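You operate a simulated robot arm through the tools that you are given. There is no shell and no other tool. Be economical: measure what you need, move in short steps, check, and stop when the job is done.

You are at the controls of a simulated robot arm. One attempt, no reset.

TASK
Fetch the blue clip from the top of the green table and stand it on top of the yellow wax block there. Put two of the grey weights from the top of the green table on the shelf under the green table. Press the winder zero key two times. Fetch the grey box and set it on the second shelf from the bottom of the grey shelving. Open the left door of the grey cabinet, take the jar marked "rings" from the top of the grey cabinet and leave it on the upper shelf in the grey cabinet and shut the door again. The order is free. Set down upright: blue clip, grey weight, jar.

It is judged by the outcome, as a careful person would: the job done as asked, and still so three seconds after it is handed in. It fails if anything else is knocked over, pushed out of place, dropped, spilled or broken.

THE ROBOT
A 7-joint arm with a fingered hand on a trunk, on a base that drives. Base frame: it is fixed to the floor where the robot stands at the start and does not move with it; the origin is under the middle of the robot, x ahead of it, y to its left, z up; the surface under the hand at the start is at about z = 0.8. Units: m, rad, N and s.
With the tool pointing down near the work surface it reaches from about 0.36 to 0.84 m from the robot's upright axis, wherever it stands. Its first joint turns from -2.007 to 2.007 rad. Places, roughly: blue clip (3x3x7 cm) [0.5, -0.1, 0.8]; grey box [2.75, -0.25, 1.75]; grey weight [0.5, -0.25, 0.75]; left door of the grey cabinet [2.6, -1.4, 0.4]; orange jar, teal jar [2.75, -2, 1]; second shelf of the grey shelving [2.8, -0.4, 0.5]; shelf under the green table [0.7, -0.5, 0.2]; upper shelf in the grey cabinet [2.8, -1.6, 0.4]; wax block (5x8x4 cm) [0.5, 0.4, 0.8]; winder zero key [2.4, 0.5, 0.9]. Payload 5 kg.
Tool frame: the origin (TCP) lies between the finger pads and is the grasp point; the fingertips stand 0.032 m ahead of it; z points along the fingers, y is the line along which they close. The gripper opens to 0.16 m. The gripper's body begins 0.089 m behind the TCP. The gripper is a hand of 4 fingers: y runs from the thumb to the fingers, the wrist lies at [0, 0, -0.267] in the tool frame, and closing takes about 1.5 s.
Orientation is that of the tool frame in the base frame, as [roll, pitch, yaw] about the fixed x, y, z axes, in that order (R = Rz(yaw) Ry(pitch) Rx(roll)). With the fingers straight down and closing along the base's y, the tool's x points along the base's -x, its y along +y and its z along -z.

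THE INTERFACE
- The arm moves only by the tool send_rows. Its argument "deltas" is a list of rows, each an object of numbers (a shift or turn left out is 0, a gripper value left out holds the last): "tx", "ty", "tz": the shift along the base's x, y, z in m; "rx", "ry", "rz": the turn, a rotation vector about the base's x, y, z in rad. In form: [{"tx": .., "ty": .., "tz": .., "rx": .., "ry": .., "rz": ..}, ...]. A call has 1 to 12 rows; each row is the pose to reach, as a shift and turn from the pose commanded when the call began. "gripper" is the opening, from 0 (shut) to 1 (fully open), set as the call begins (left out, the last holds). Rows are played at 5 a second. More than 0.05 m and 0.15 rad between two rows, or a gripper value outside its range, and nothing of the call is played. A pose out of reach is approached as far as the arm can. The call stops where the force on the tool passes 40 N (or 10 N more than at its start, if that is more) or the arm is blocked; 0.2 s more then pass. The fingers move at their own pace (about 0.108 m/s each) and stop on an object; they squeeze with about 26 N. The grip force told is the motor's: it shows also when the fingers shut on nothing. Time passes only in rows, and 0.2 s behind the last, so rows that repeat a pose let the fingers close. It gives the time, the measured TCP pose, the force on the tool (base axes), the opening and the grip force at its end, in the units of the frame above (readings bear some noise), with the torque about the TCP (base axes, N m) and any sound that the robot's microphone picked up.
- Cameras (640 x 400 px; columns grow to the right, rows downward): "scene" is now at [0.0064, 0.1289, 1.6365]; the picture's right is [-0.37, -0.93, -0.00], its down [-0.76, 0.30, -0.57] and it looks along [0.53, -0.21, -0.82] (base axes); focal length 290 px, centre (320, 200). "wrist" rides on the gripper at [0.08, -0.004, -0.114] in the tool frame; the picture's right is [0.05, 1.00, 0.00], its down [-0.82, 0.04, -0.58] and it looks along [-0.58, 0.03, 0.82] (tool axes); focal length 265 px, centre (320, 200).
- capture(camera): a new picture of that camera. It takes no simulated time.
- lift_body(by): slides the trunk up (or, below 0, down) by that many m; the arm and the scene camera ride with it, the base frame stays. It gives what a move gives, with no picture.
- steer(legs): drives the robot by 1 to 6 legs, each [ahead, turn to the left] in m and rad, along the robot's own axes; the way and the turn of a leg run together, so that a leg with both is an arc; at most 1.5 m and 3.142 rad a leg. The arm and the cameras ride along, it lands a little off, and it stops where it bumps. It gives what a move gives.
- hand_shape(shape): the hand has 4 fingers and takes this shape, open, in about a second: jaw (thumb against the fingers, like two jaws); tri (thumb and two fingers); tip (a fingertip pinch); poke (one finger out to press); point (the index stretched); flat (the hand flat); cup (the hand cupped); fist (a fist). The gripper value then closes the fingers along that shape, each until it touches; the sizes above hold for jaw. It gives what a move gives, with no picture.
- head_to(pan, tilt): turns the head with the scene camera to pan (to the left, within 2.705 rad either way) and tilt (down, from -0.506 to 1.204), counted from straight ahead of the robot. It gives what a move gives.
- measure_at(camera, pixels): for up to 12 pixels [column, row] of the newest picture of that camera ("zoom" is the newest enlarged one), the place [x, y, z] in the base frame of the surface seen there, good to about 0.003 m. It takes no simulated time.
- close_up(camera, box): a new picture of the part [left, top, right, bottom] of that camera's present view, enlarged. It takes no simulated time.
- hand_in(): hands the job in; it is judged then, once.

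Keep the steps short. Do not move on a guess: measure, check each grasp and each placing, and mend mistakes. In all there are 131 turns and 132 pictures (those below and enlarged ones count). Leave the gripper open and the arm clear of the work at the hand-in unless told otherwise, and finish with a single line.

The tools are called after "Call:" as a command line: name --argument value ..., lists and objects as JSON in quotes. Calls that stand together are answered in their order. send_rows: Moves the arm, as the interface text tells. Its arguments: {"type":"object","properties":{"deltas":{"type":"array","items":{"type":"object","properties":{"tx":{"type":"number"},"ty":{"type":"number"},"tz":{"type":"number"},"rx":{"type":"number"},"ry":{"type":"number"},"rz":{"type":"number"}}}},"gripper":{"type":"number"}},"required":["deltas"]} The other tools are called the same way: lift_body (by) slides the trunk up or down; hand_shape (shape) gives the hand a shape; steer (legs) drives the base; head_to (pan, tilt) turns the head that bears the scene camera; capture (camera) takes a picture; measure_at (camera, pixels) gives the place of the surface under pixels of a picture; close_up (camera, box) takes an enlarged picture of a part of a camera's view; hand_in () hands the job in.

At the start:

```text
time: 0.0
tcp_pos: [0.5209, -0.3508, 1.1355]
tool_rot: [-3.141, -0.001, 3.141]
ft_force: [0.4, 0.3, -0.7]
torque: [0.03, 0.0, 0.02]
grip_width: 0.1598
grasp_force: 0.1
shape: jaw
trunk travel left (down, up): [-0.775, 0.215]
robot x, y, heading: [-0.0016, 0.0003, -0.002]
head pan, tilt: [-0.379, 0.963]
```

scene: 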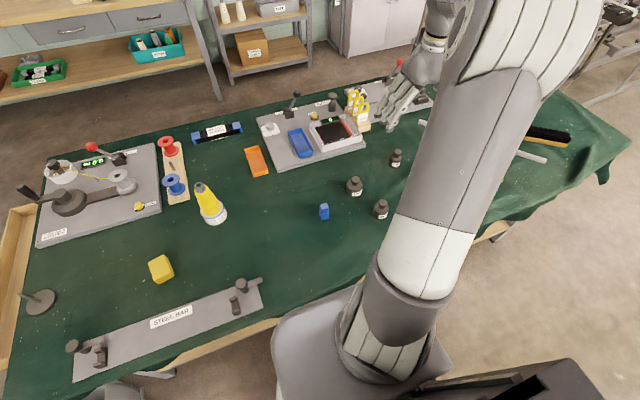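
wrist: 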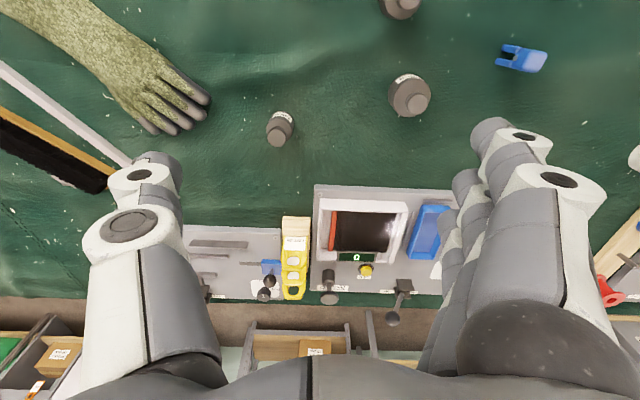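

I see the blue clip near scene pixel (324,211), the wax block at (161,269), and the weights at (355,186), (396,158) and (381,208). I'll measure these and take a closer look.

Call:
measure_at --camera "scene" --pixels '[[324, 207], [324, 215], [161, 262], [158, 270], [355, 181], [396, 153], [381, 204], [300, 240], [330, 230], [166, 278]]'

Call:
close_up --camera "scene" --box '[280, 130, 440, 230]'

Call:
close_up --camera "scene" --box '[120, 230, 220, 300]'

Call:
close_up --camera "scene" --box '[20, 130, 180, 250]'

```text
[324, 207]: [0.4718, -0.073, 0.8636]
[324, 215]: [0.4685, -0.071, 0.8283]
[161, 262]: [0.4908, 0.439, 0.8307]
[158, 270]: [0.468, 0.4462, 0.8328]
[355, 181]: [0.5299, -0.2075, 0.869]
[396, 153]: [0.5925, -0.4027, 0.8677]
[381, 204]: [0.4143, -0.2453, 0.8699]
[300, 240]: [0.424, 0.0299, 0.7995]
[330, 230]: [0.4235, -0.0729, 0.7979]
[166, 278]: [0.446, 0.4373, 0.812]
```

```text
4.00 times, centred on (360, 180) of scene
```

zoom: 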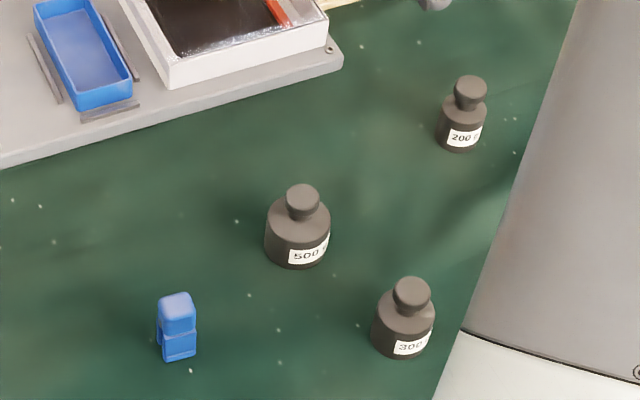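

```text
5.71 times, centred on (170, 265) of scene
```

zoom: 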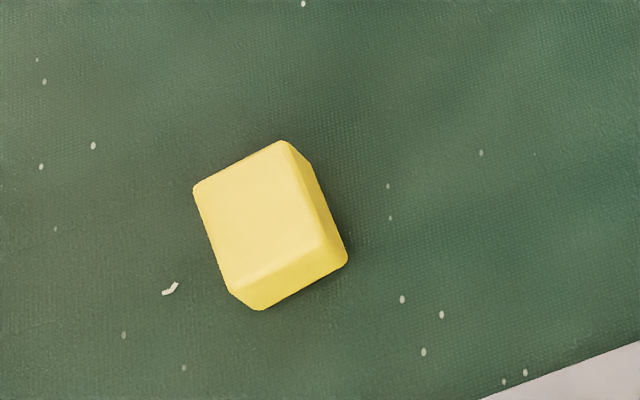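

```text
3.33 times, centred on (100, 190) of scene
```

zoom: 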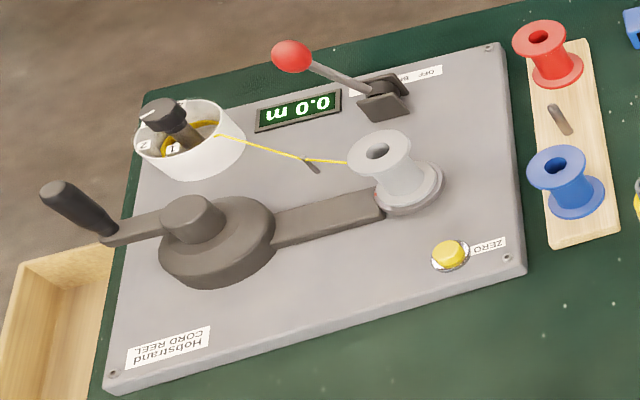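

Next, a closer look at the clip and weights from the wrist, and at the winder-like devices; I'll also measure their zero keys.

Call:
measure_at --camera "zoom" --pixels '[[450, 252], [293, 52], [480, 250]]'

Call:
close_up --camera "wrist" --box '[360, 0, 600, 150]'

Call:
head_to --pan 0.1 --tilt 0.25

Call:
capture --camera "scene"

Call:
head_to --pan -0.6 --tilt 0.3

Call:
capture --camera "scene"

```text
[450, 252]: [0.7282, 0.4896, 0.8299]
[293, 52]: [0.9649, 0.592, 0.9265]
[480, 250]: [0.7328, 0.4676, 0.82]
```

```text
2.67 times, centred on (480, 75) of wrist
```

zoom: 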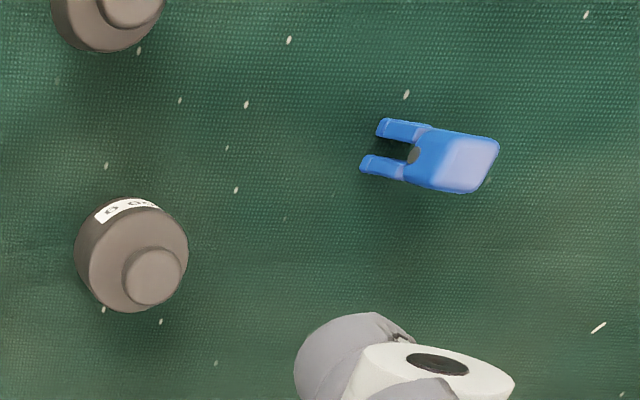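

```text
time: 1.1
tcp_pos: [0.5223, -0.351, 1.1363]
tool_rot: [-3.141, -0.002, 3.141]
ft_force: [-0.5, 0.3, -0.2]
torque: [-0.02, -0.03, -0.02]
grip_width: 0.1598
grasp_force: 0.1
shape: jaw
trunk travel left (down, up): [-0.775, 0.215]
robot x, y, heading: [0.0009, -0.0019, -0.002]
head pan, tilt: [0.099, 0.25]
```

```text
125 pictures are left
```

scene: 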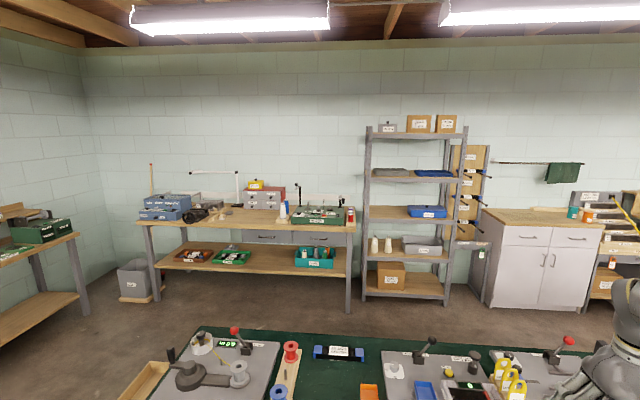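

```text
time: 2.1
tcp_pos: [0.5228, -0.3509, 1.1365]
tool_rot: [3.141, 0.0, -3.141]
ft_force: [-0.1, -0.7, 0.6]
torque: [0.03, -0.01, -0.03]
grip_width: 0.1596
grasp_force: 0.1
shape: jaw
trunk travel left (down, up): [-0.775, 0.215]
robot x, y, heading: [-0.0028, -0.0021, 0.002]
head pan, tilt: [-0.6, 0.3]
```

```text
124 pictures are left
```

scene: 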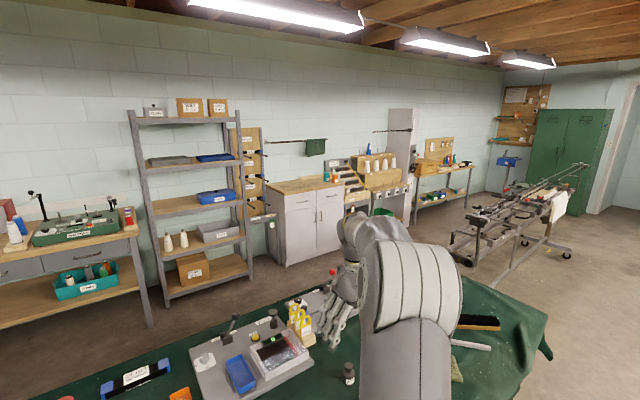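

The clip stands on two prongs, at about (0.47,-0.073). The winder appears to be the green device on the back bench, and the grey box sits on the top of the shelving. First I move the hand above the clip to see how it is turned.

Call:
send_rows --deltas '[{"tx": -0.01, "ty": 0.045}, {"tx": -0.02, "ty": 0.09}, {"tx": -0.035, "ty": 0.135}, {"tx": -0.045, "ty": 0.18}, {"tx": -0.055, "ty": 0.225}, {"tx": -0.065, "ty": 0.27}, {"tx": -0.065, "ty": 0.28}, {"tx": -0.065, "ty": 0.28}]'

Call:
close_up --camera "wrist" --box '[240, 0, 400, 100]'

Call:
head_to --pan -0.2 --tilt 1.1

Call:
capture --camera "scene"

```text
time: 4.0
tcp_pos: [0.4558, -0.0705, 1.1359]
tool_rot: [-3.141, -0.001, 3.141]
ft_force: [0.2, -0.1, 0.1]
torque: [-0.02, 0.02, 0.03]
grip_width: 0.16
grasp_force: 0.1
shape: jaw
trunk travel left (down, up): [-0.775, 0.215]
robot x, y, heading: [-0.0004, -0.0014, -0.002]
head pan, tilt: [-0.6, 0.3]
```

```text
4.00 times, centred on (320, 50) of wrist
```

zoom: 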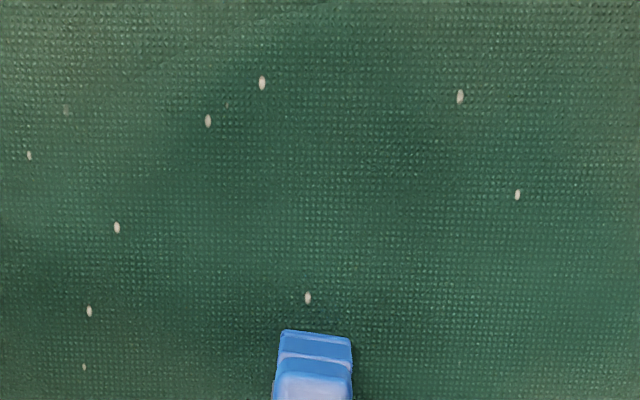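

```text
time: 5.1
tcp_pos: [0.4548, -0.0711, 1.1357]
tool_rot: [-3.14, 0.0, 3.14]
ft_force: [0.2, -0.3, 0.5]
torque: [-0.01, 0.02, 0.01]
grip_width: 0.1598
grasp_force: 0.0
shape: jaw
trunk travel left (down, up): [-0.775, 0.215]
robot x, y, heading: [0.0032, 0.0009, -0.003]
head pan, tilt: [-0.201, 1.1]
```

```text
122 pictures are left
```

scene: 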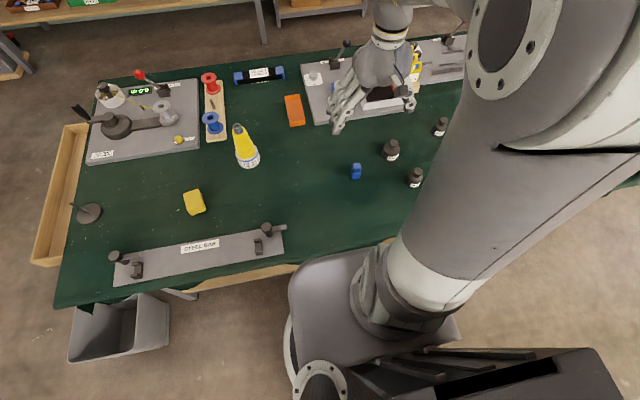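

The clip is at the lower edge of that view. I'll enlarge it and measure its top edges.

Call:
close_up --camera "wrist" --box '[280, 70, 360, 120]'

Call:
capture --camera "wrist"

```text
8.00 times, centred on (320, 95) of wrist
```

zoom: 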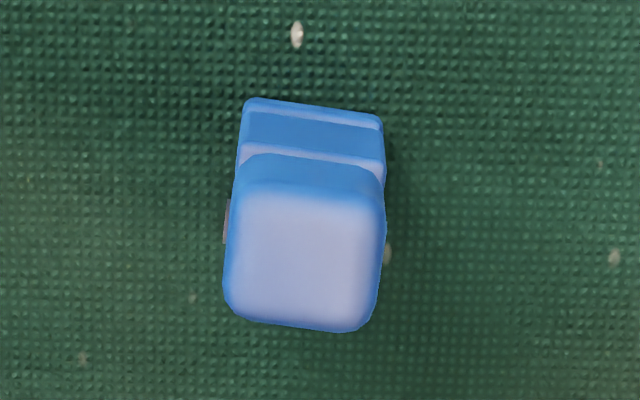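

```text
120 pictures are left
```

wrist: 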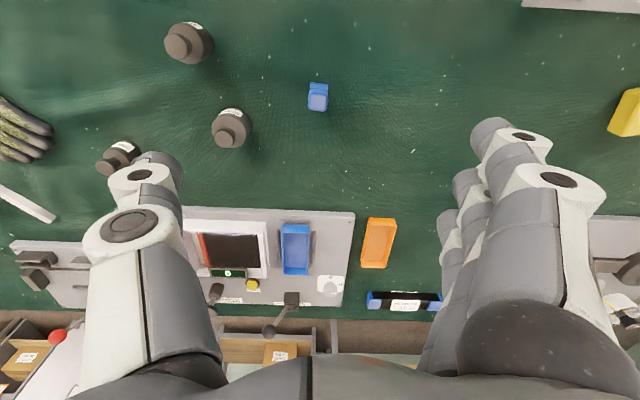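

The clip is turned by about 0.13 rad. I'll measure the corners of its top face.

Call:
measure_at --camera "zoom" --pixels '[[245, 215], [370, 215], [240, 310], [360, 320], [305, 260], [248, 104], [380, 122]]'

Call:
close_up --camera "wrist" --box '[560, 60, 640, 160]'

```text
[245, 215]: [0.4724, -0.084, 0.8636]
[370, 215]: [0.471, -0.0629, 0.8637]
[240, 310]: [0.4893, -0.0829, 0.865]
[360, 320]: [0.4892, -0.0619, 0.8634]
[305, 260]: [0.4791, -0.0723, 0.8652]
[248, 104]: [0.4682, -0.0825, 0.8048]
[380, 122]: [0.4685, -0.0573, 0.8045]
```

```text
4.00 times, centred on (600, 110) of wrist
```

zoom: 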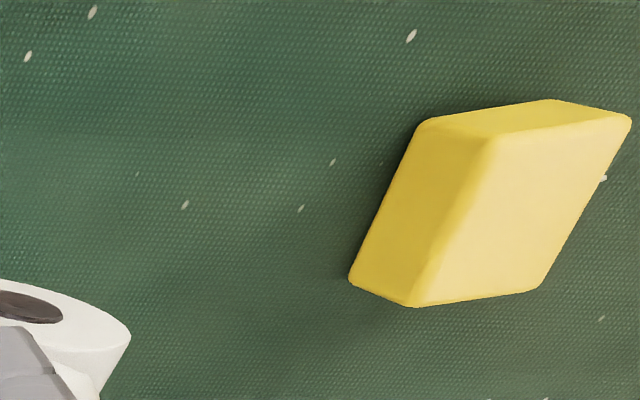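

I'll measure the wax top's corners, then lower the hand over the clip to TCP z≈0.85.

Call:
measure_at --camera "zoom" --pixels '[[502, 145], [620, 126], [535, 282], [420, 298], [515, 215]]'

Call:
send_rows --deltas '[{"tx": 0.01, "tz": -0.045, "rz": -0.03}, {"tx": 0.02, "tz": -0.09, "rz": -0.07}, {"tx": 0.025, "tz": -0.135, "rz": -0.07}, {"tx": 0.025, "tz": -0.18, "rz": -0.07}, {"tx": 0.025, "tz": -0.22, "rz": -0.07}, {"tx": 0.025, "tz": -0.25, "rz": -0.07}, {"tx": 0.025, "tz": -0.27, "rz": -0.07}, {"tx": 0.025, "tz": -0.288, "rz": -0.07}, {"tx": 0.025, "tz": -0.288, "rz": -0.07}]'

Call:
capture --camera "wrist"

Call:
close_up --camera "scene" --box '[280, 110, 440, 210]'

```text
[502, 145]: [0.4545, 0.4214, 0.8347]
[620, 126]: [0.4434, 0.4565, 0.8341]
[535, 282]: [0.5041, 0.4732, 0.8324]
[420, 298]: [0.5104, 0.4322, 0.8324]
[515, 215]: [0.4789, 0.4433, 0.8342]
```

```text
time: 7.1
tcp_pos: [0.4815, -0.0707, 0.8478]
tool_rot: [3.141, 0.0, 3.071]
ft_force: [0.4, -0.4, 0.2]
torque: [-0.01, -0.01, 0.01]
grip_width: 0.1602
grasp_force: 0.1
shape: jaw
trunk travel left (down, up): [-0.775, 0.215]
robot x, y, heading: [-0.0006, 0.0012, -0.0]
head pan, tilt: [-0.201, 1.1]
```

```text
118 pictures are left
```

wrist: 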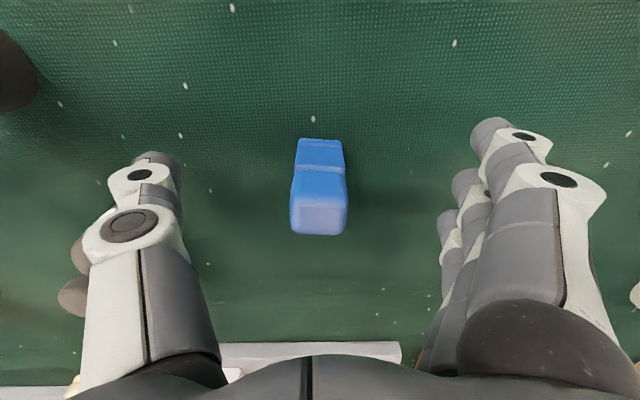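

```text
4.00 times, centred on (360, 160) of scene
```

zoom: 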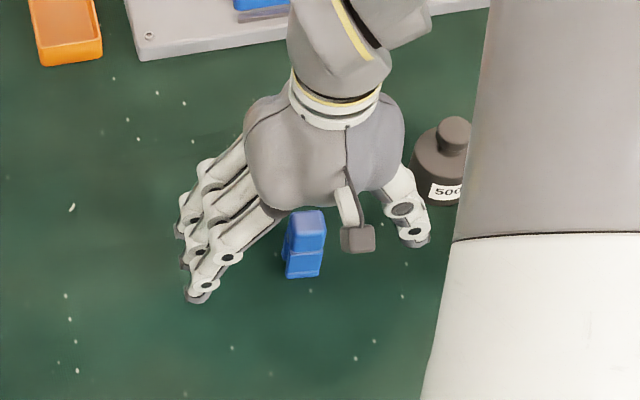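

Clip is between the thumb and fingers. Closing.

Call:
send_rows --deltas '[{}, {}, {}, {}, {}, {}, {}, {}]' --gripper 0

Call:
capture --camera "wrist"

Call:
close_up --camera "scene" --box '[280, 110, 440, 210]'

```text
time: 8.9
tcp_pos: [0.4804, -0.0717, 0.8481]
tool_rot: [3.141, 0.001, 3.07]
ft_force: [-0.3, -1.7, 4.8]
torque: [0.04, 0.0, 0.01]
grip_width: 0.006
grasp_force: 26.2
shape: jaw
trunk travel left (down, up): [-0.775, 0.215]
robot x, y, heading: [-0.0038, -0.003, -0.003]
head pan, tilt: [-0.201, 1.1]
```

```text
116 pictures are left
```

wrist: 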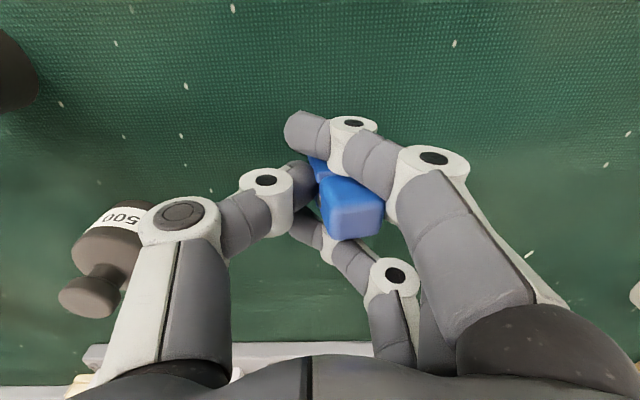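

```text
4.00 times, centred on (360, 160) of scene
```

zoom: 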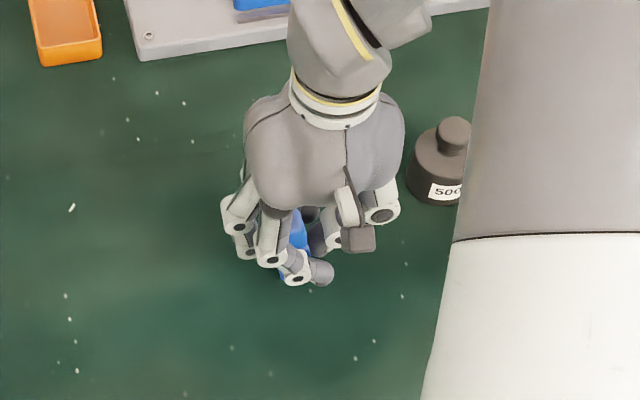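

It holds something but the clip looks turned. A close look before doing anything.

Call:
close_up --camera "wrist" --box '[240, 90, 440, 290]'

Call:
close_up --camera "scene" --box '[320, 150, 380, 190]'

```text
2.00 times, centred on (340, 190) of wrist
```

zoom: 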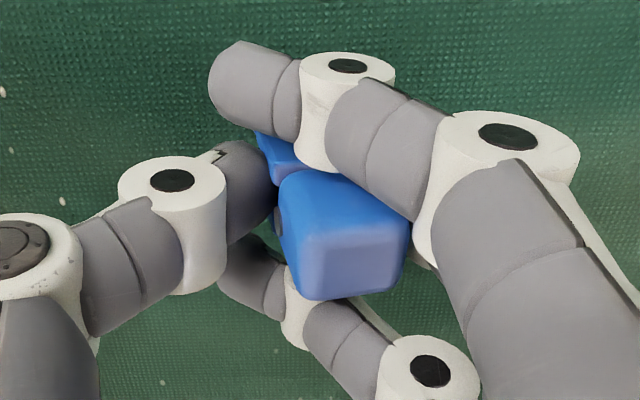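

```text
10.00 times, centred on (350, 170) of scene
```

zoom: 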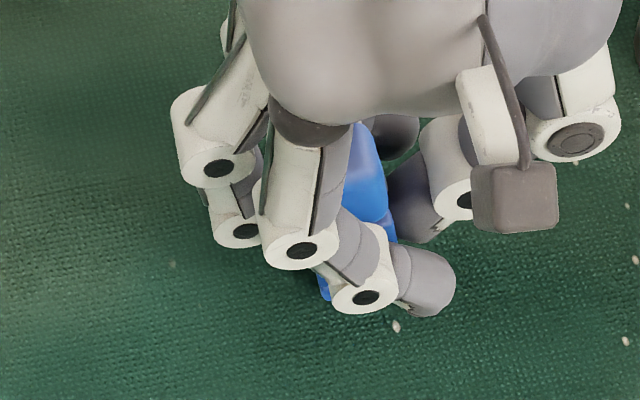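

The clip leans toward +y in the grip. I lift it to see how it is held.

Call:
send_rows --deltas '[{"tz": 0.03}, {"tz": 0.07}, {"tz": 0.11}, {"tz": 0.15}, {"tz": 0.15}]'

Call:
close_up --camera "wrist" --box '[240, 90, 440, 290]'

Call:
measure_at --camera "zoom" --pixels '[[298, 245], [395, 230], [312, 290], [385, 282], [345, 260], [320, 195], [370, 205], [290, 200]]'

Call:
capture --camera "scene"

```text
time: 10.1
tcp_pos: [0.4793, -0.0735, 0.9978]
tool_rot: [-3.141, -0.001, 3.072]
ft_force: [-0.4, 1.7, -0.6]
torque: [-0.02, 0.05, 0.0]
grip_width: 0.0054
grasp_force: 25.8
shape: jaw
trunk travel left (down, up): [-0.775, 0.215]
robot x, y, heading: [0.0025, -0.0001, -0.002]
head pan, tilt: [-0.201, 1.1]
```

```text
2.00 times, centred on (340, 190) of wrist
```

zoom: 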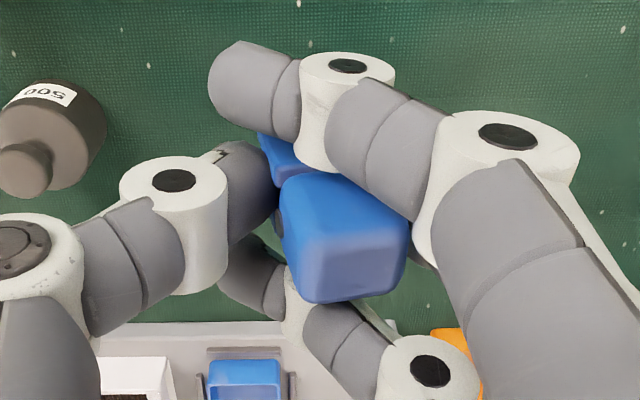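

```text
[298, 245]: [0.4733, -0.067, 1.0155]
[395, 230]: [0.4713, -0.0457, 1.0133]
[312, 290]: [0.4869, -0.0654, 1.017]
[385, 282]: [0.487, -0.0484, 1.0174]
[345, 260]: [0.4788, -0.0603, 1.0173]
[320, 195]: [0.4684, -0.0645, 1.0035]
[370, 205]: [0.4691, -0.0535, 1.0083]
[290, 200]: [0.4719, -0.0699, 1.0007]
```

```text
111 pictures are left
```

scene: 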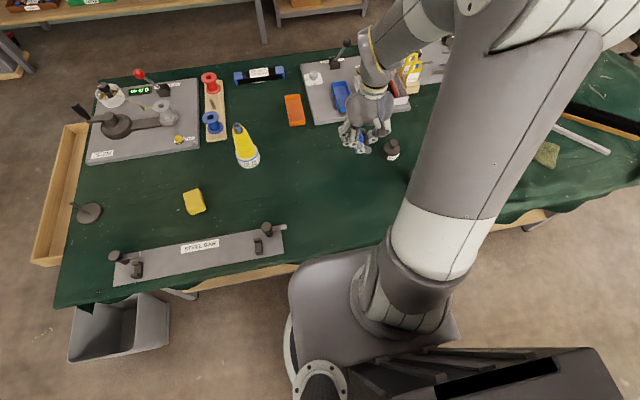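

The top face measures level (z≈1.016), so the clip is upright but shifted 1.6 cm toward +y. I check where the yellow bottle stands before crossing.

Call:
measure_at --camera "scene" --pixels '[[238, 128], [247, 150], [250, 165], [180, 139], [195, 202], [96, 86], [88, 210]]'

Call:
send_rows --deltas '[{"tz": 0.03, "ty": 0.03}, {"tz": 0.06, "ty": 0.07}, {"tz": 0.09, "ty": 0.11}, {"tz": 0.1, "ty": 0.155}, {"tz": 0.1, "ty": 0.2}, {"tz": 0.1, "ty": 0.245}, {"tz": 0.1, "ty": 0.29}, {"tz": 0.1, "ty": 0.335}, {"tz": 0.1, "ty": 0.38}, {"tz": 0.1, "ty": 0.425}, {"tz": 0.1, "ty": 0.47}, {"tz": 0.09, "ty": 0.503}]'

Call:
capture --camera "wrist"

```text
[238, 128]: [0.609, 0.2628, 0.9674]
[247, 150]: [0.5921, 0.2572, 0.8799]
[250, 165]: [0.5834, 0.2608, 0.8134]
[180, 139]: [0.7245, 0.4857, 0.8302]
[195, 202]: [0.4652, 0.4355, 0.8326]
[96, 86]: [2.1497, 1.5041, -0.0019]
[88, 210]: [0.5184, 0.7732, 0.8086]
```

```text
time: 12.7
tcp_pos: [0.4811, 0.4327, 1.088]
tool_rot: [-3.139, 0.0, 3.073]
ft_force: [0.1, -0.7, -0.7]
torque: [-0.06, 0.05, 0.0]
grip_width: 0.0051
grasp_force: 25.9
shape: jaw
trunk travel left (down, up): [-0.775, 0.215]
robot x, y, heading: [-0.0036, -0.001, 0.0]
head pan, tilt: [-0.201, 1.1]
```

```text
110 pictures are left
```

wrist: 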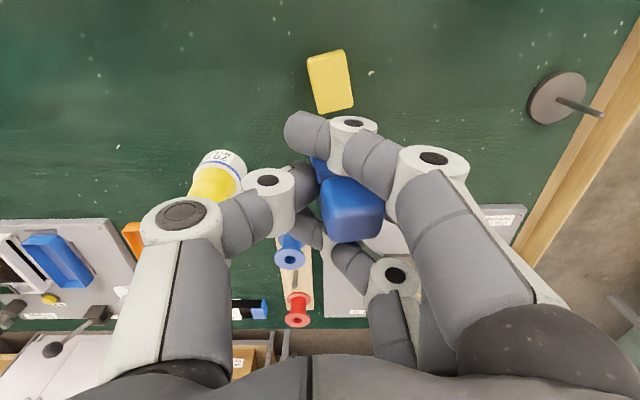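

Above the wax block now; I re-measure the clip top and the wax top edges.

Call:
measure_at --camera "wrist" --pixels '[[331, 214], [375, 208], [337, 236], [373, 232], [354, 220], [312, 60], [343, 54], [321, 110], [351, 102], [331, 82]]'

Call:
send_rows --deltas '[{"tz": -0.04}, {"tz": -0.08}, {"tz": -0.12}, {"tz": -0.15}, {"tz": -0.17}, {"tz": -0.17}]'

Call:
close_up --camera "wrist" --box '[240, 90, 440, 290]'

Call:
head_to --pan 0.7 --tilt 0.9

Call:
capture --camera "scene"

```text
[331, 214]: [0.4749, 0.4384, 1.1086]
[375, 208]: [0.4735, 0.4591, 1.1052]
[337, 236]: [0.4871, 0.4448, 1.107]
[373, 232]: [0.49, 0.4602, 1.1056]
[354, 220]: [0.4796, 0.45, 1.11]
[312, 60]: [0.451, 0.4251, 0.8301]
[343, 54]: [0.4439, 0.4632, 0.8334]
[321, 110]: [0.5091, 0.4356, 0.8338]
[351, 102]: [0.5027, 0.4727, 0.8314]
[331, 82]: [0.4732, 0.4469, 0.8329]
```

```text
time: 14.1
tcp_pos: [0.4828, 0.4321, 0.9196]
tool_rot: [3.141, 0.001, 3.071]
ft_force: [0.3, -0.2, 0.3]
torque: [0.05, -0.03, -0.02]
grip_width: 0.0052
grasp_force: 24.9
shape: jaw
trunk travel left (down, up): [-0.775, 0.215]
robot x, y, heading: [0.001, 0.0014, -0.004]
head pan, tilt: [-0.201, 1.1]
```

```text
2.00 times, centred on (340, 190) of wrist
```

zoom: 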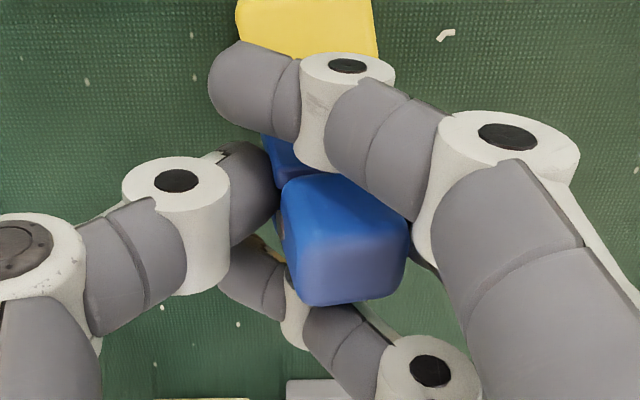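

```text
time: 15.3
tcp_pos: [0.4831, 0.4321, 0.9206]
tool_rot: [-3.141, 0.0, 3.073]
ft_force: [-0.2, -0.4, -0.1]
torque: [-0.04, -0.01, -0.01]
grip_width: 0.005
grasp_force: 25.9
shape: jaw
trunk travel left (down, up): [-0.775, 0.215]
robot x, y, heading: [-0.0036, -0.001, -0.001]
head pan, tilt: [0.7, 0.901]
```

```text
108 pictures are left
```

scene: 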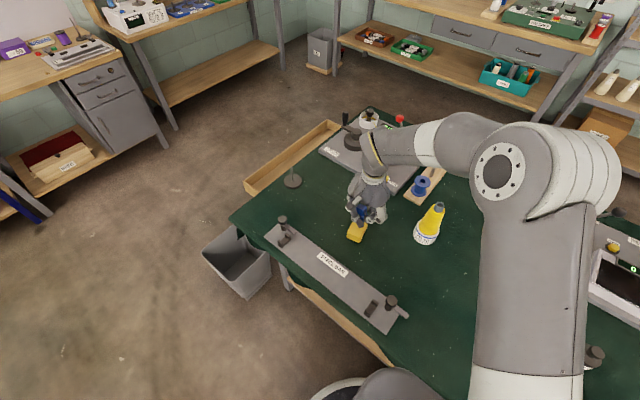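

The clip leans slightly (≈0.1 rad) toward +y. A scene close-up to confirm before correcting.

Call:
close_up --camera "scene" --box '[325, 180, 405, 250]'

```text
5.71 times, centred on (365, 215) of scene
```

zoom: 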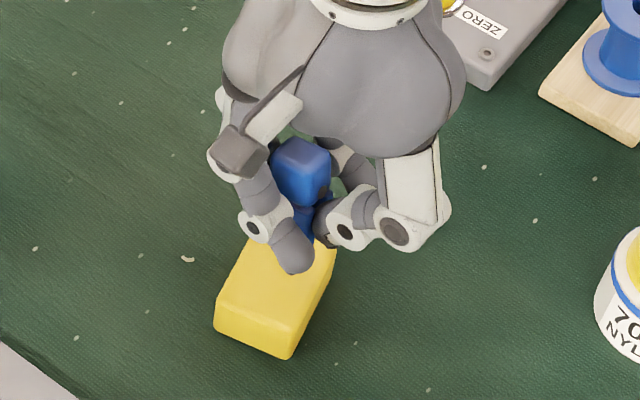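

Confirmed: it leans left (+y). I'll turn +0.1 about x and lower to just above contact.

Call:
send_rows --deltas '[{"rx": 0.05}, {"rx": 0.1, "tz": -0.01}, {"rx": 0.1, "tz": -0.02}, {"rx": 0.1, "tz": -0.03}, {"rx": 0.1, "tz": -0.034}, {"rx": 0.1, "tz": -0.034}]'

Call:
close_up --camera "scene" --box '[325, 180, 405, 250]'

Call:
close_up --camera "wrist" --box '[240, 90, 440, 290]'

Call:
measure_at --camera "zoom" --pixels '[[298, 245], [395, 233], [312, 290], [385, 282], [345, 260]]'

```text
time: 16.7
tcp_pos: [0.4823, 0.4327, 0.8838]
tool_rot: [3.043, -0.008, 3.072]
ft_force: [-0.1, -0.7, -0.5]
torque: [-0.03, -0.01, -0.04]
grip_width: 0.0048
grasp_force: 26.5
shape: jaw
trunk travel left (down, up): [-0.775, 0.215]
robot x, y, heading: [-0.0024, -0.0009, 0.005]
head pan, tilt: [0.7, 0.901]
```

```text
5.71 times, centred on (365, 215) of scene
```

zoom: 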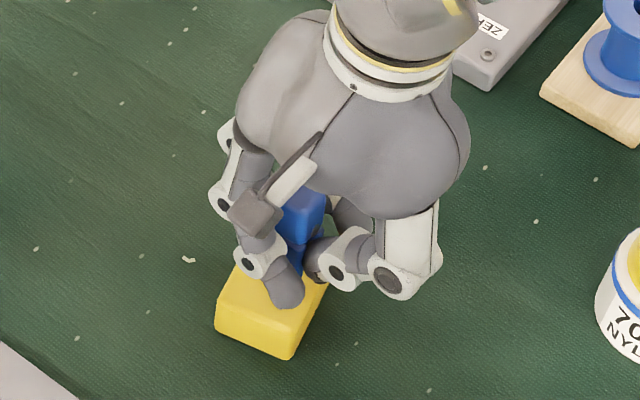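

```text
2.00 times, centred on (340, 190) of wrist
```

zoom: 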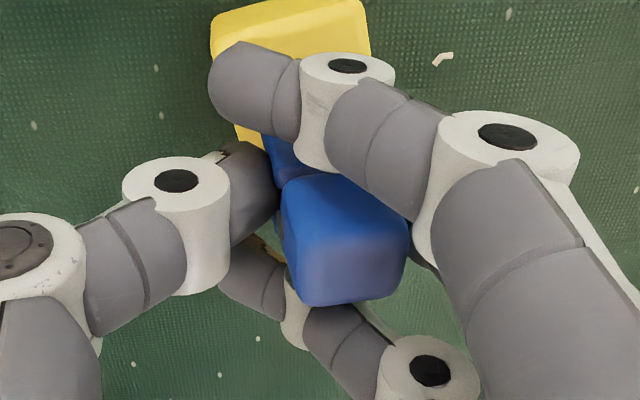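

```text
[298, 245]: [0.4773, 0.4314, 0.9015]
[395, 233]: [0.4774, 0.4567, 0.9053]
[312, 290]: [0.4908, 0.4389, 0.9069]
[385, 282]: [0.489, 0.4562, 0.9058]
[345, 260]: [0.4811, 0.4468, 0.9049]
```

Level now; bottom about 5 mm above the wax. I lower the last bit watching the force.

Call:
send_rows --deltas '[{"tz": -0.002}, {"tz": -0.004}, {"tz": -0.006}, {"tz": -0.006}]'

```text
time: 17.7
tcp_pos: [0.4819, 0.432, 0.8796]
tool_rot: [3.041, -0.007, 3.071]
ft_force: [-0.9, -0.9, 4.6]
torque: [0.1, -0.03, 0.02]
grip_width: 0.0052
grasp_force: 26.4
shape: jaw
trunk travel left (down, up): [-0.775, 0.215]
robot x, y, heading: [-0.0037, 0.0035, -0.003]
head pan, tilt: [0.7, 0.901]
```

Contact felt (4.6 N). I open partly and look.

Call:
send_rows --deltas '[{}, {}, {}, {}, {}]' --gripper 0.35

Call:
close_up --camera "wrist" --box '[240, 90, 440, 290]'

Call:
close_up --camera "scene" --box '[325, 180, 405, 250]'

```text
time: 18.9
tcp_pos: [0.4825, 0.432, 0.8787]
tool_rot: [3.041, -0.008, 3.072]
ft_force: [1.5, 0.5, -0.7]
torque: [-0.02, 0.04, -0.02]
grip_width: 0.0554
grasp_force: 0.1
shape: jaw
trunk travel left (down, up): [-0.775, 0.215]
robot x, y, heading: [-0.0011, -0.0, 0.002]
head pan, tilt: [0.7, 0.901]
```

```text
2.00 times, centred on (340, 190) of wrist
```

zoom: 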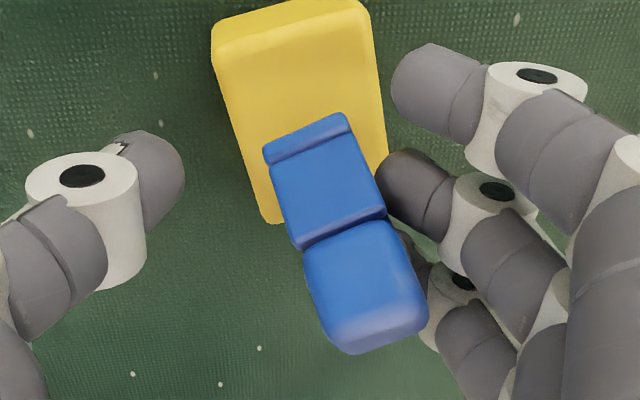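

```text
5.71 times, centred on (365, 215) of scene
```

zoom: 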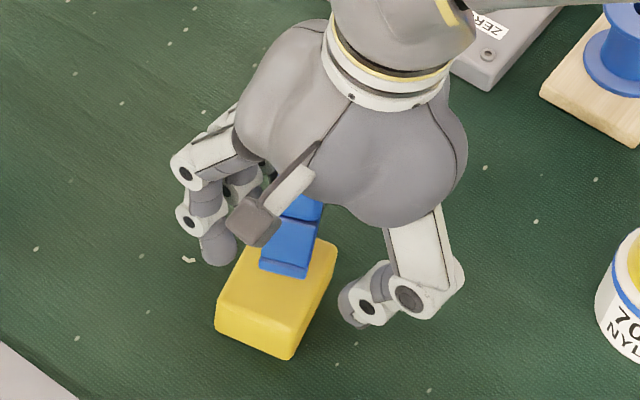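

The clip may be leaning away. I measure its visible faces.

Call:
close_up --camera "wrist" --box '[280, 130, 380, 280]'

Call:
measure_at --camera "wrist" --pixels '[[375, 165], [410, 150], [395, 178], [397, 190], [415, 200], [405, 230], [440, 225], [422, 250], [320, 120], [345, 110]]'

```text
2.67 times, centred on (330, 205) of wrist
```

zoom: 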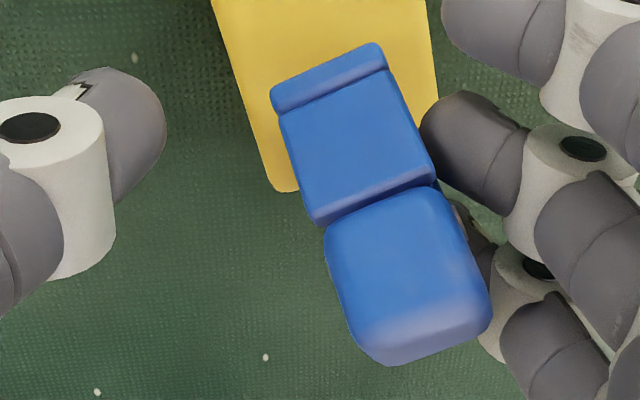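

```text
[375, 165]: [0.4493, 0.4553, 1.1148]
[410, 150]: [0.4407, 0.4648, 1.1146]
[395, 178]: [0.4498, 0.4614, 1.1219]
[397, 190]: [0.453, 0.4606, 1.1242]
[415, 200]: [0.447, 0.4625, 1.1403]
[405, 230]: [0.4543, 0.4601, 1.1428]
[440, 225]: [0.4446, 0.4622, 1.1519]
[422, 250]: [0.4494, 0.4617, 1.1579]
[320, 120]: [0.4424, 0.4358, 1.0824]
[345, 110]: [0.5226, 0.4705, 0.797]
```

I used wrong pixels there; now measuring in the enlarged picture.

Call:
measure_at --camera "zoom" --pixels '[[285, 100], [375, 62], [320, 205], [425, 170], [340, 235], [440, 205], [370, 320], [470, 290], [385, 355], [480, 325], [320, 90], [410, 260]]'

```text
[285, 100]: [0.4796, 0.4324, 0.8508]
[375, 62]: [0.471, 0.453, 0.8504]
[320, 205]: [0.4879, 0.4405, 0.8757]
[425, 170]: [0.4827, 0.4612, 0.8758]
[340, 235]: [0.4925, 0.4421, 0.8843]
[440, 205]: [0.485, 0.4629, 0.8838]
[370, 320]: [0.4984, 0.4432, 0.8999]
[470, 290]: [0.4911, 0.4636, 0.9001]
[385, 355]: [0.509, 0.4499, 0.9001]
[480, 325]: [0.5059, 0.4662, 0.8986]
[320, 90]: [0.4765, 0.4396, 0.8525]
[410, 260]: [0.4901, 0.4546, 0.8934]
```

The clip leans back about 0.35 rad (+x, a bit +y), propped by the fingers behind it. I ease the hand toward -x a little so those fingers push it upright, and check.

Call:
send_rows --deltas '[{"tx": -0.003, "ty": -0.001}, {"tx": -0.006, "ty": -0.003}, {"tx": -0.01, "ty": -0.005}, {"tx": -0.01, "ty": -0.005}]'

Call:
close_up --camera "wrist" --box '[280, 130, 380, 280]'

Call:
measure_at --camera "zoom" --pixels '[[320, 90], [330, 130], [370, 170], [385, 220], [410, 260], [420, 290], [425, 320], [430, 335]]'

```text
time: 19.9
tcp_pos: [0.472, 0.428, 0.8781]
tool_rot: [3.042, -0.006, 3.073]
ft_force: [-1.1, -0.5, -0.4]
torque: [-0.01, 0.01, 0.0]
grip_width: 0.0552
grasp_force: 0.0
shape: jaw
trunk travel left (down, up): [-0.775, 0.215]
robot x, y, heading: [0.0024, 0.0029, -0.0]
head pan, tilt: [0.7, 0.901]
```

```text
2.67 times, centred on (330, 205) of wrist
```

zoom: 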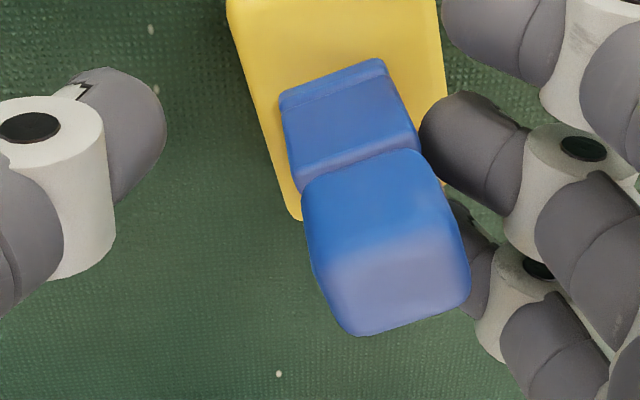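

```text
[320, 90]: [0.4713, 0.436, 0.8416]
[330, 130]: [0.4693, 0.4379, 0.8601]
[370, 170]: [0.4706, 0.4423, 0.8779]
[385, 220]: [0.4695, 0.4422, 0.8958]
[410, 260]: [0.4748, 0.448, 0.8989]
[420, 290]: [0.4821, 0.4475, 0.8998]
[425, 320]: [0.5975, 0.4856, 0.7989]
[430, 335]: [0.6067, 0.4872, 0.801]
```

The front face is now vertical and the top level at z 0.899. I open further and check.

Call:
send_rows --deltas '[{}, {}, {}, {}, {}]' --gripper 1

Call:
close_up --camera "wrist" --box '[280, 130, 380, 280]'

Call:
measure_at --camera "zoom" --pixels '[[320, 90], [330, 130], [370, 170], [385, 220], [410, 260], [420, 290], [295, 105], [385, 72], [320, 185], [420, 155]]'

```text
time: 21.1
tcp_pos: [0.4714, 0.4272, 0.8788]
tool_rot: [3.043, -0.007, 3.073]
ft_force: [-0.5, -0.3, 0.0]
torque: [0.04, 0.0, 0.02]
grip_width: 0.1598
grasp_force: 0.0
shape: jaw
trunk travel left (down, up): [-0.775, 0.215]
robot x, y, heading: [-0.0016, -0.0036, -0.002]
head pan, tilt: [0.7, 0.901]
```

```text
2.67 times, centred on (330, 205) of wrist
```

zoom: 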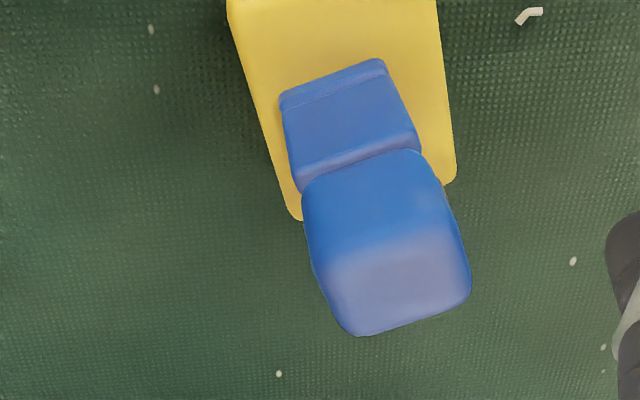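

```text
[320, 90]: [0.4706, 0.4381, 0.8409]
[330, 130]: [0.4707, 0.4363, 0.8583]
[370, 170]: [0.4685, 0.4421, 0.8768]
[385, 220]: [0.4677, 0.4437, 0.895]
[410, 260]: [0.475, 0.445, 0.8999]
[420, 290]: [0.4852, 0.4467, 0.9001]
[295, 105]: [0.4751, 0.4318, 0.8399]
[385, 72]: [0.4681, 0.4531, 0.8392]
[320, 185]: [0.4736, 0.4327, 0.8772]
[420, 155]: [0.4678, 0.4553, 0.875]
```

The clip stands free and upright on the wax. I raise the hand, level it, and then back up to look at the under-table shelf.

Call:
send_rows --deltas '[{"tz": 0.04}, {"tz": 0.085}, {"tz": 0.13, "rx": -0.05}, {"tz": 0.175, "rx": -0.1}, {"tz": 0.22, "rx": -0.1}, {"tz": 0.26, "rx": -0.1}, {"tz": 0.26, "rx": -0.1}]'

Call:
close_up --camera "scene" --box '[325, 180, 405, 250]'

Call:
steer --legs '[[-0.9, 0]]'

Call:
head_to --pan -0.35 --tilt 0.75

Call:
capture --camera "scene"

```text
time: 22.7
tcp_pos: [0.4713, 0.4281, 1.1385]
tool_rot: [-3.14, -0.001, 3.073]
ft_force: [0.3, -0.9, -0.6]
torque: [0.01, 0.03, 0.0]
grip_width: 0.1598
grasp_force: 0.0
shape: jaw
trunk travel left (down, up): [-0.775, 0.215]
robot x, y, heading: [-0.0009, -0.0028, -0.002]
head pan, tilt: [0.7, 0.901]
```

```text
5.71 times, centred on (365, 215) of scene
```

zoom: 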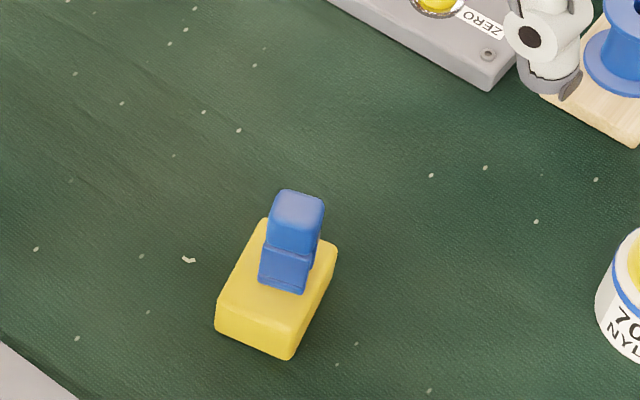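

```text
time: 27.4
tcp_pos: [-0.4188, 0.4282, 1.1376]
tool_rot: [3.141, -0.001, 3.069]
ft_force: [-0.2, -0.4, -0.5]
torque: [-0.03, -0.01, 0.01]
grip_width: 0.1599
grasp_force: 0.0
shape: jaw
trunk travel left (down, up): [-0.775, 0.215]
robot x, y, heading: [-0.8924, 0.0033, -0.004]
head pan, tilt: [0.7, 0.901]
```

```text
time: 28.7
tcp_pos: [-0.4188, 0.4285, 1.1378]
tool_rot: [-3.14, 0.001, 3.07]
ft_force: [-0.3, -0.1, -0.7]
torque: [-0.02, -0.01, 0.02]
grip_width: 0.1597
grasp_force: 0.0
shape: jaw
trunk travel left (down, up): [-0.775, 0.215]
robot x, y, heading: [-0.8938, 0.0007, -0.005]
head pan, tilt: [-0.351, 0.75]
```

```text
98 pictures are left
```

scene: 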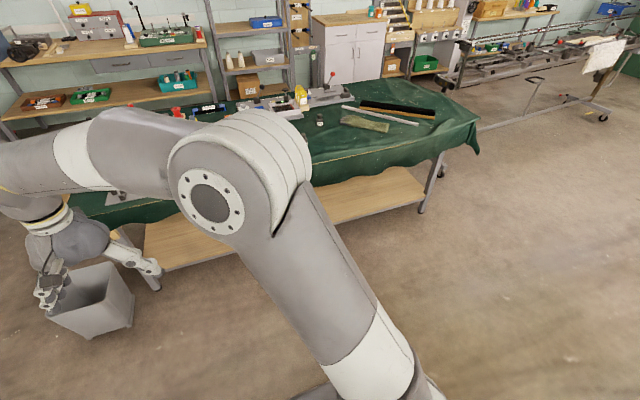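

The lower shelf is visible and empty at the right front. I measure its edge and the table edge.

Call:
measure_at --camera "scene" --pixels '[[380, 200], [415, 195], [424, 200], [360, 182], [335, 210], [400, 165], [440, 150], [340, 182], [470, 128], [180, 262], [330, 222], [430, 205]]'

Call:
close_up --camera "scene" --box '[280, 80, 500, 240]'

```text
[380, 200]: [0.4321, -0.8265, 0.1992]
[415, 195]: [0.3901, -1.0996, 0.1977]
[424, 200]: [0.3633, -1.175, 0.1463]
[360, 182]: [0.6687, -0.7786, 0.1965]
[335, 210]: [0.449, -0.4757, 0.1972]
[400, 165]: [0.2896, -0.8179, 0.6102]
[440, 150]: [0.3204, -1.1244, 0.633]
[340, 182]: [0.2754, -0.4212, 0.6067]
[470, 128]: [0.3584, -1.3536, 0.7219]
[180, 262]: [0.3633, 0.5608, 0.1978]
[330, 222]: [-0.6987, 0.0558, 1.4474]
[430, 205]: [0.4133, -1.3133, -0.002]
```

```text
2.50 times, centred on (390, 160) of scene
```

zoom: 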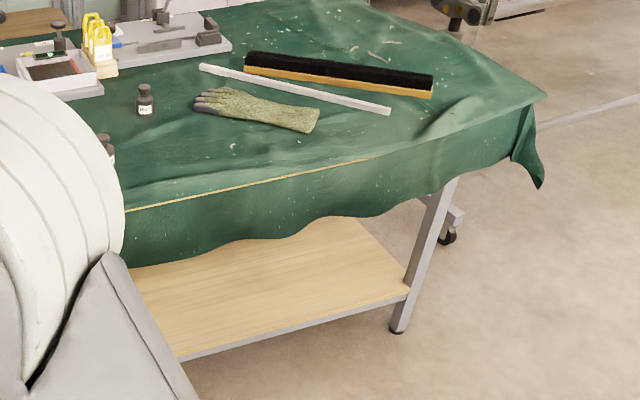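

The shelf top is at z 0.197, its front edge at x≈0.365, and the cloth hangs to z≈0.6. I'll pick each weight with the hand tilted 45° and put it in with the same tilt. First I drive to about (-0.3,-0.45), heading ahead.

Call:
steer --legs '[[0, -0.645], [0.745, 0], [0, 0.65]]'

Call:
head_to --pan 0.1 --tilt 0.9

Call:
capture --camera "scene"

```text
time: 36.2
tcp_pos: [0.1736, -0.0227, 1.1379]
tool_rot: [3.141, -0.001, 3.07]
ft_force: [0.1, 0.1, -0.2]
torque: [0.0, -0.02, 0.05]
grip_width: 0.16
grasp_force: 0.0
shape: jaw
trunk travel left (down, up): [-0.775, 0.215]
robot x, y, heading: [-0.296, -0.4502, -0.007]
head pan, tilt: [-0.351, 0.75]
```

```text
time: 37.1
tcp_pos: [0.1745, -0.0239, 1.1381]
tool_rot: [-3.141, 0.0, 3.071]
ft_force: [0.0, -0.3, -0.5]
torque: [-0.01, 0.03, 0.01]
grip_width: 0.1598
grasp_force: 0.0
shape: jaw
trunk travel left (down, up): [-0.775, 0.215]
robot x, y, heading: [-0.2954, -0.452, -0.002]
head pan, tilt: [0.099, 0.901]
```

```text
96 pictures are left
```

scene: 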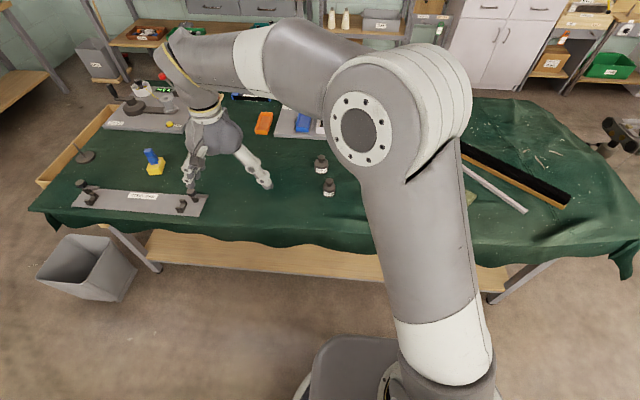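

Robot is placed. I measure the two weights, and start moving: first the yaw back to straight and over toward the weights.

Call:
close_up --camera "scene" --box '[290, 140, 370, 200]'

Call:
measure_at --camera "scene" --pixels '[[329, 181], [329, 190], [325, 190], [334, 190], [321, 158], [321, 168], [315, 168], [327, 168]]'

Call:
send_rows --deltas '[{"ty": -0.04, "rz": 0.03}, {"ty": -0.08, "rz": 0.07}, {"tx": 0.02, "ty": -0.12, "rz": 0.07}, {"tx": 0.05, "ty": -0.15, "rz": 0.07}, {"tx": 0.08, "ty": -0.18, "rz": 0.07}, {"tx": 0.1, "ty": -0.2, "rz": 0.07}, {"tx": 0.11, "ty": -0.22, "rz": 0.07}, {"tx": 0.11, "ty": -0.22, "rz": 0.07}]'

```text
6.67 times, centred on (330, 170) of scene
```

zoom: 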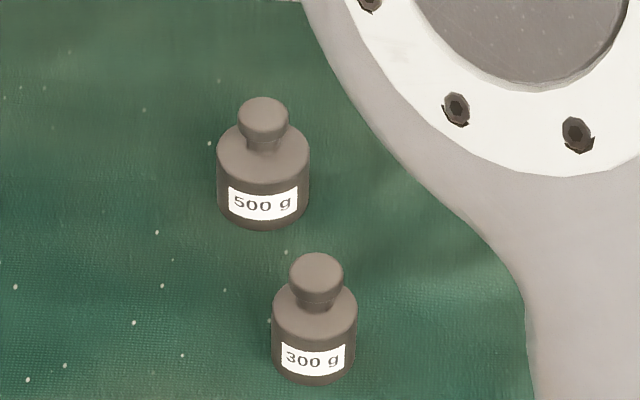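

```text
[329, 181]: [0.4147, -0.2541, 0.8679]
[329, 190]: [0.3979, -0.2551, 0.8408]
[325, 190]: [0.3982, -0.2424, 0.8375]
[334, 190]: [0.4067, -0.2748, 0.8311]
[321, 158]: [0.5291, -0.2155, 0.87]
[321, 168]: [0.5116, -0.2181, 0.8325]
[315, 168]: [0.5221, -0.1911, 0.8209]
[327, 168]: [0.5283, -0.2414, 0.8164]
```

```text
time: 38.9
tcp_pos: [0.2834, -0.2418, 1.1364]
tool_rot: [-3.141, 0.001, 3.141]
ft_force: [0.6, 0.4, -0.1]
torque: [0.0, 0.02, 0.0]
grip_width: 0.1601
grasp_force: 0.0
shape: jaw
trunk travel left (down, up): [-0.775, 0.215]
robot x, y, heading: [-0.2962, -0.4506, 0.008]
head pan, tilt: [0.099, 0.901]
```

300 g weight at ≈(0.418,-0.251), 500 g at ≈(0.532,-0.214). Now tilt the hand 45° forward and come to a pre-grasp behind the 300 g weight.

Call:
send_rows --deltas '[{"ry": -0.13}, {"ry": -0.26}, {"ry": -0.39}, {"ry": -0.52, "tz": -0.03, "ty": -0.003}, {"ry": -0.65, "tz": -0.06, "ty": -0.006}, {"ry": -0.785, "tz": -0.1, "ty": -0.009}, {"ry": -0.785, "tz": -0.135, "tx": 0.015, "ty": -0.009}, {"ry": -0.785, "tz": -0.17, "tx": 0.03, "ty": -0.009}, {"ry": -0.785, "tz": -0.17, "tx": 0.03, "ty": -0.009}]'

Call:
capture --camera "wrist"

Call:
capture --camera "scene"

```text
time: 40.9
tcp_pos: [0.3141, -0.2514, 0.9698]
tool_rot: [3.14, 0.785, 3.14]
ft_force: [-0.4, 1.0, -0.8]
torque: [0.01, -0.01, -0.01]
grip_width: 0.1599
grasp_force: 0.1
shape: jaw
trunk travel left (down, up): [-0.775, 0.215]
robot x, y, heading: [-0.2988, -0.4508, -0.002]
head pan, tilt: [0.099, 0.901]
```

```text
94 pictures are left
```

wrist: 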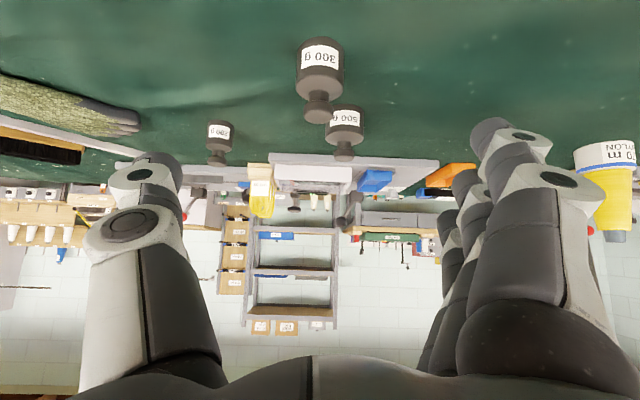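

```text
93 pictures are left
```

scene: 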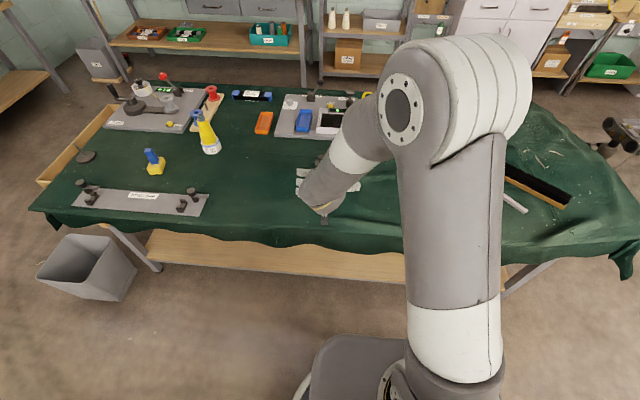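

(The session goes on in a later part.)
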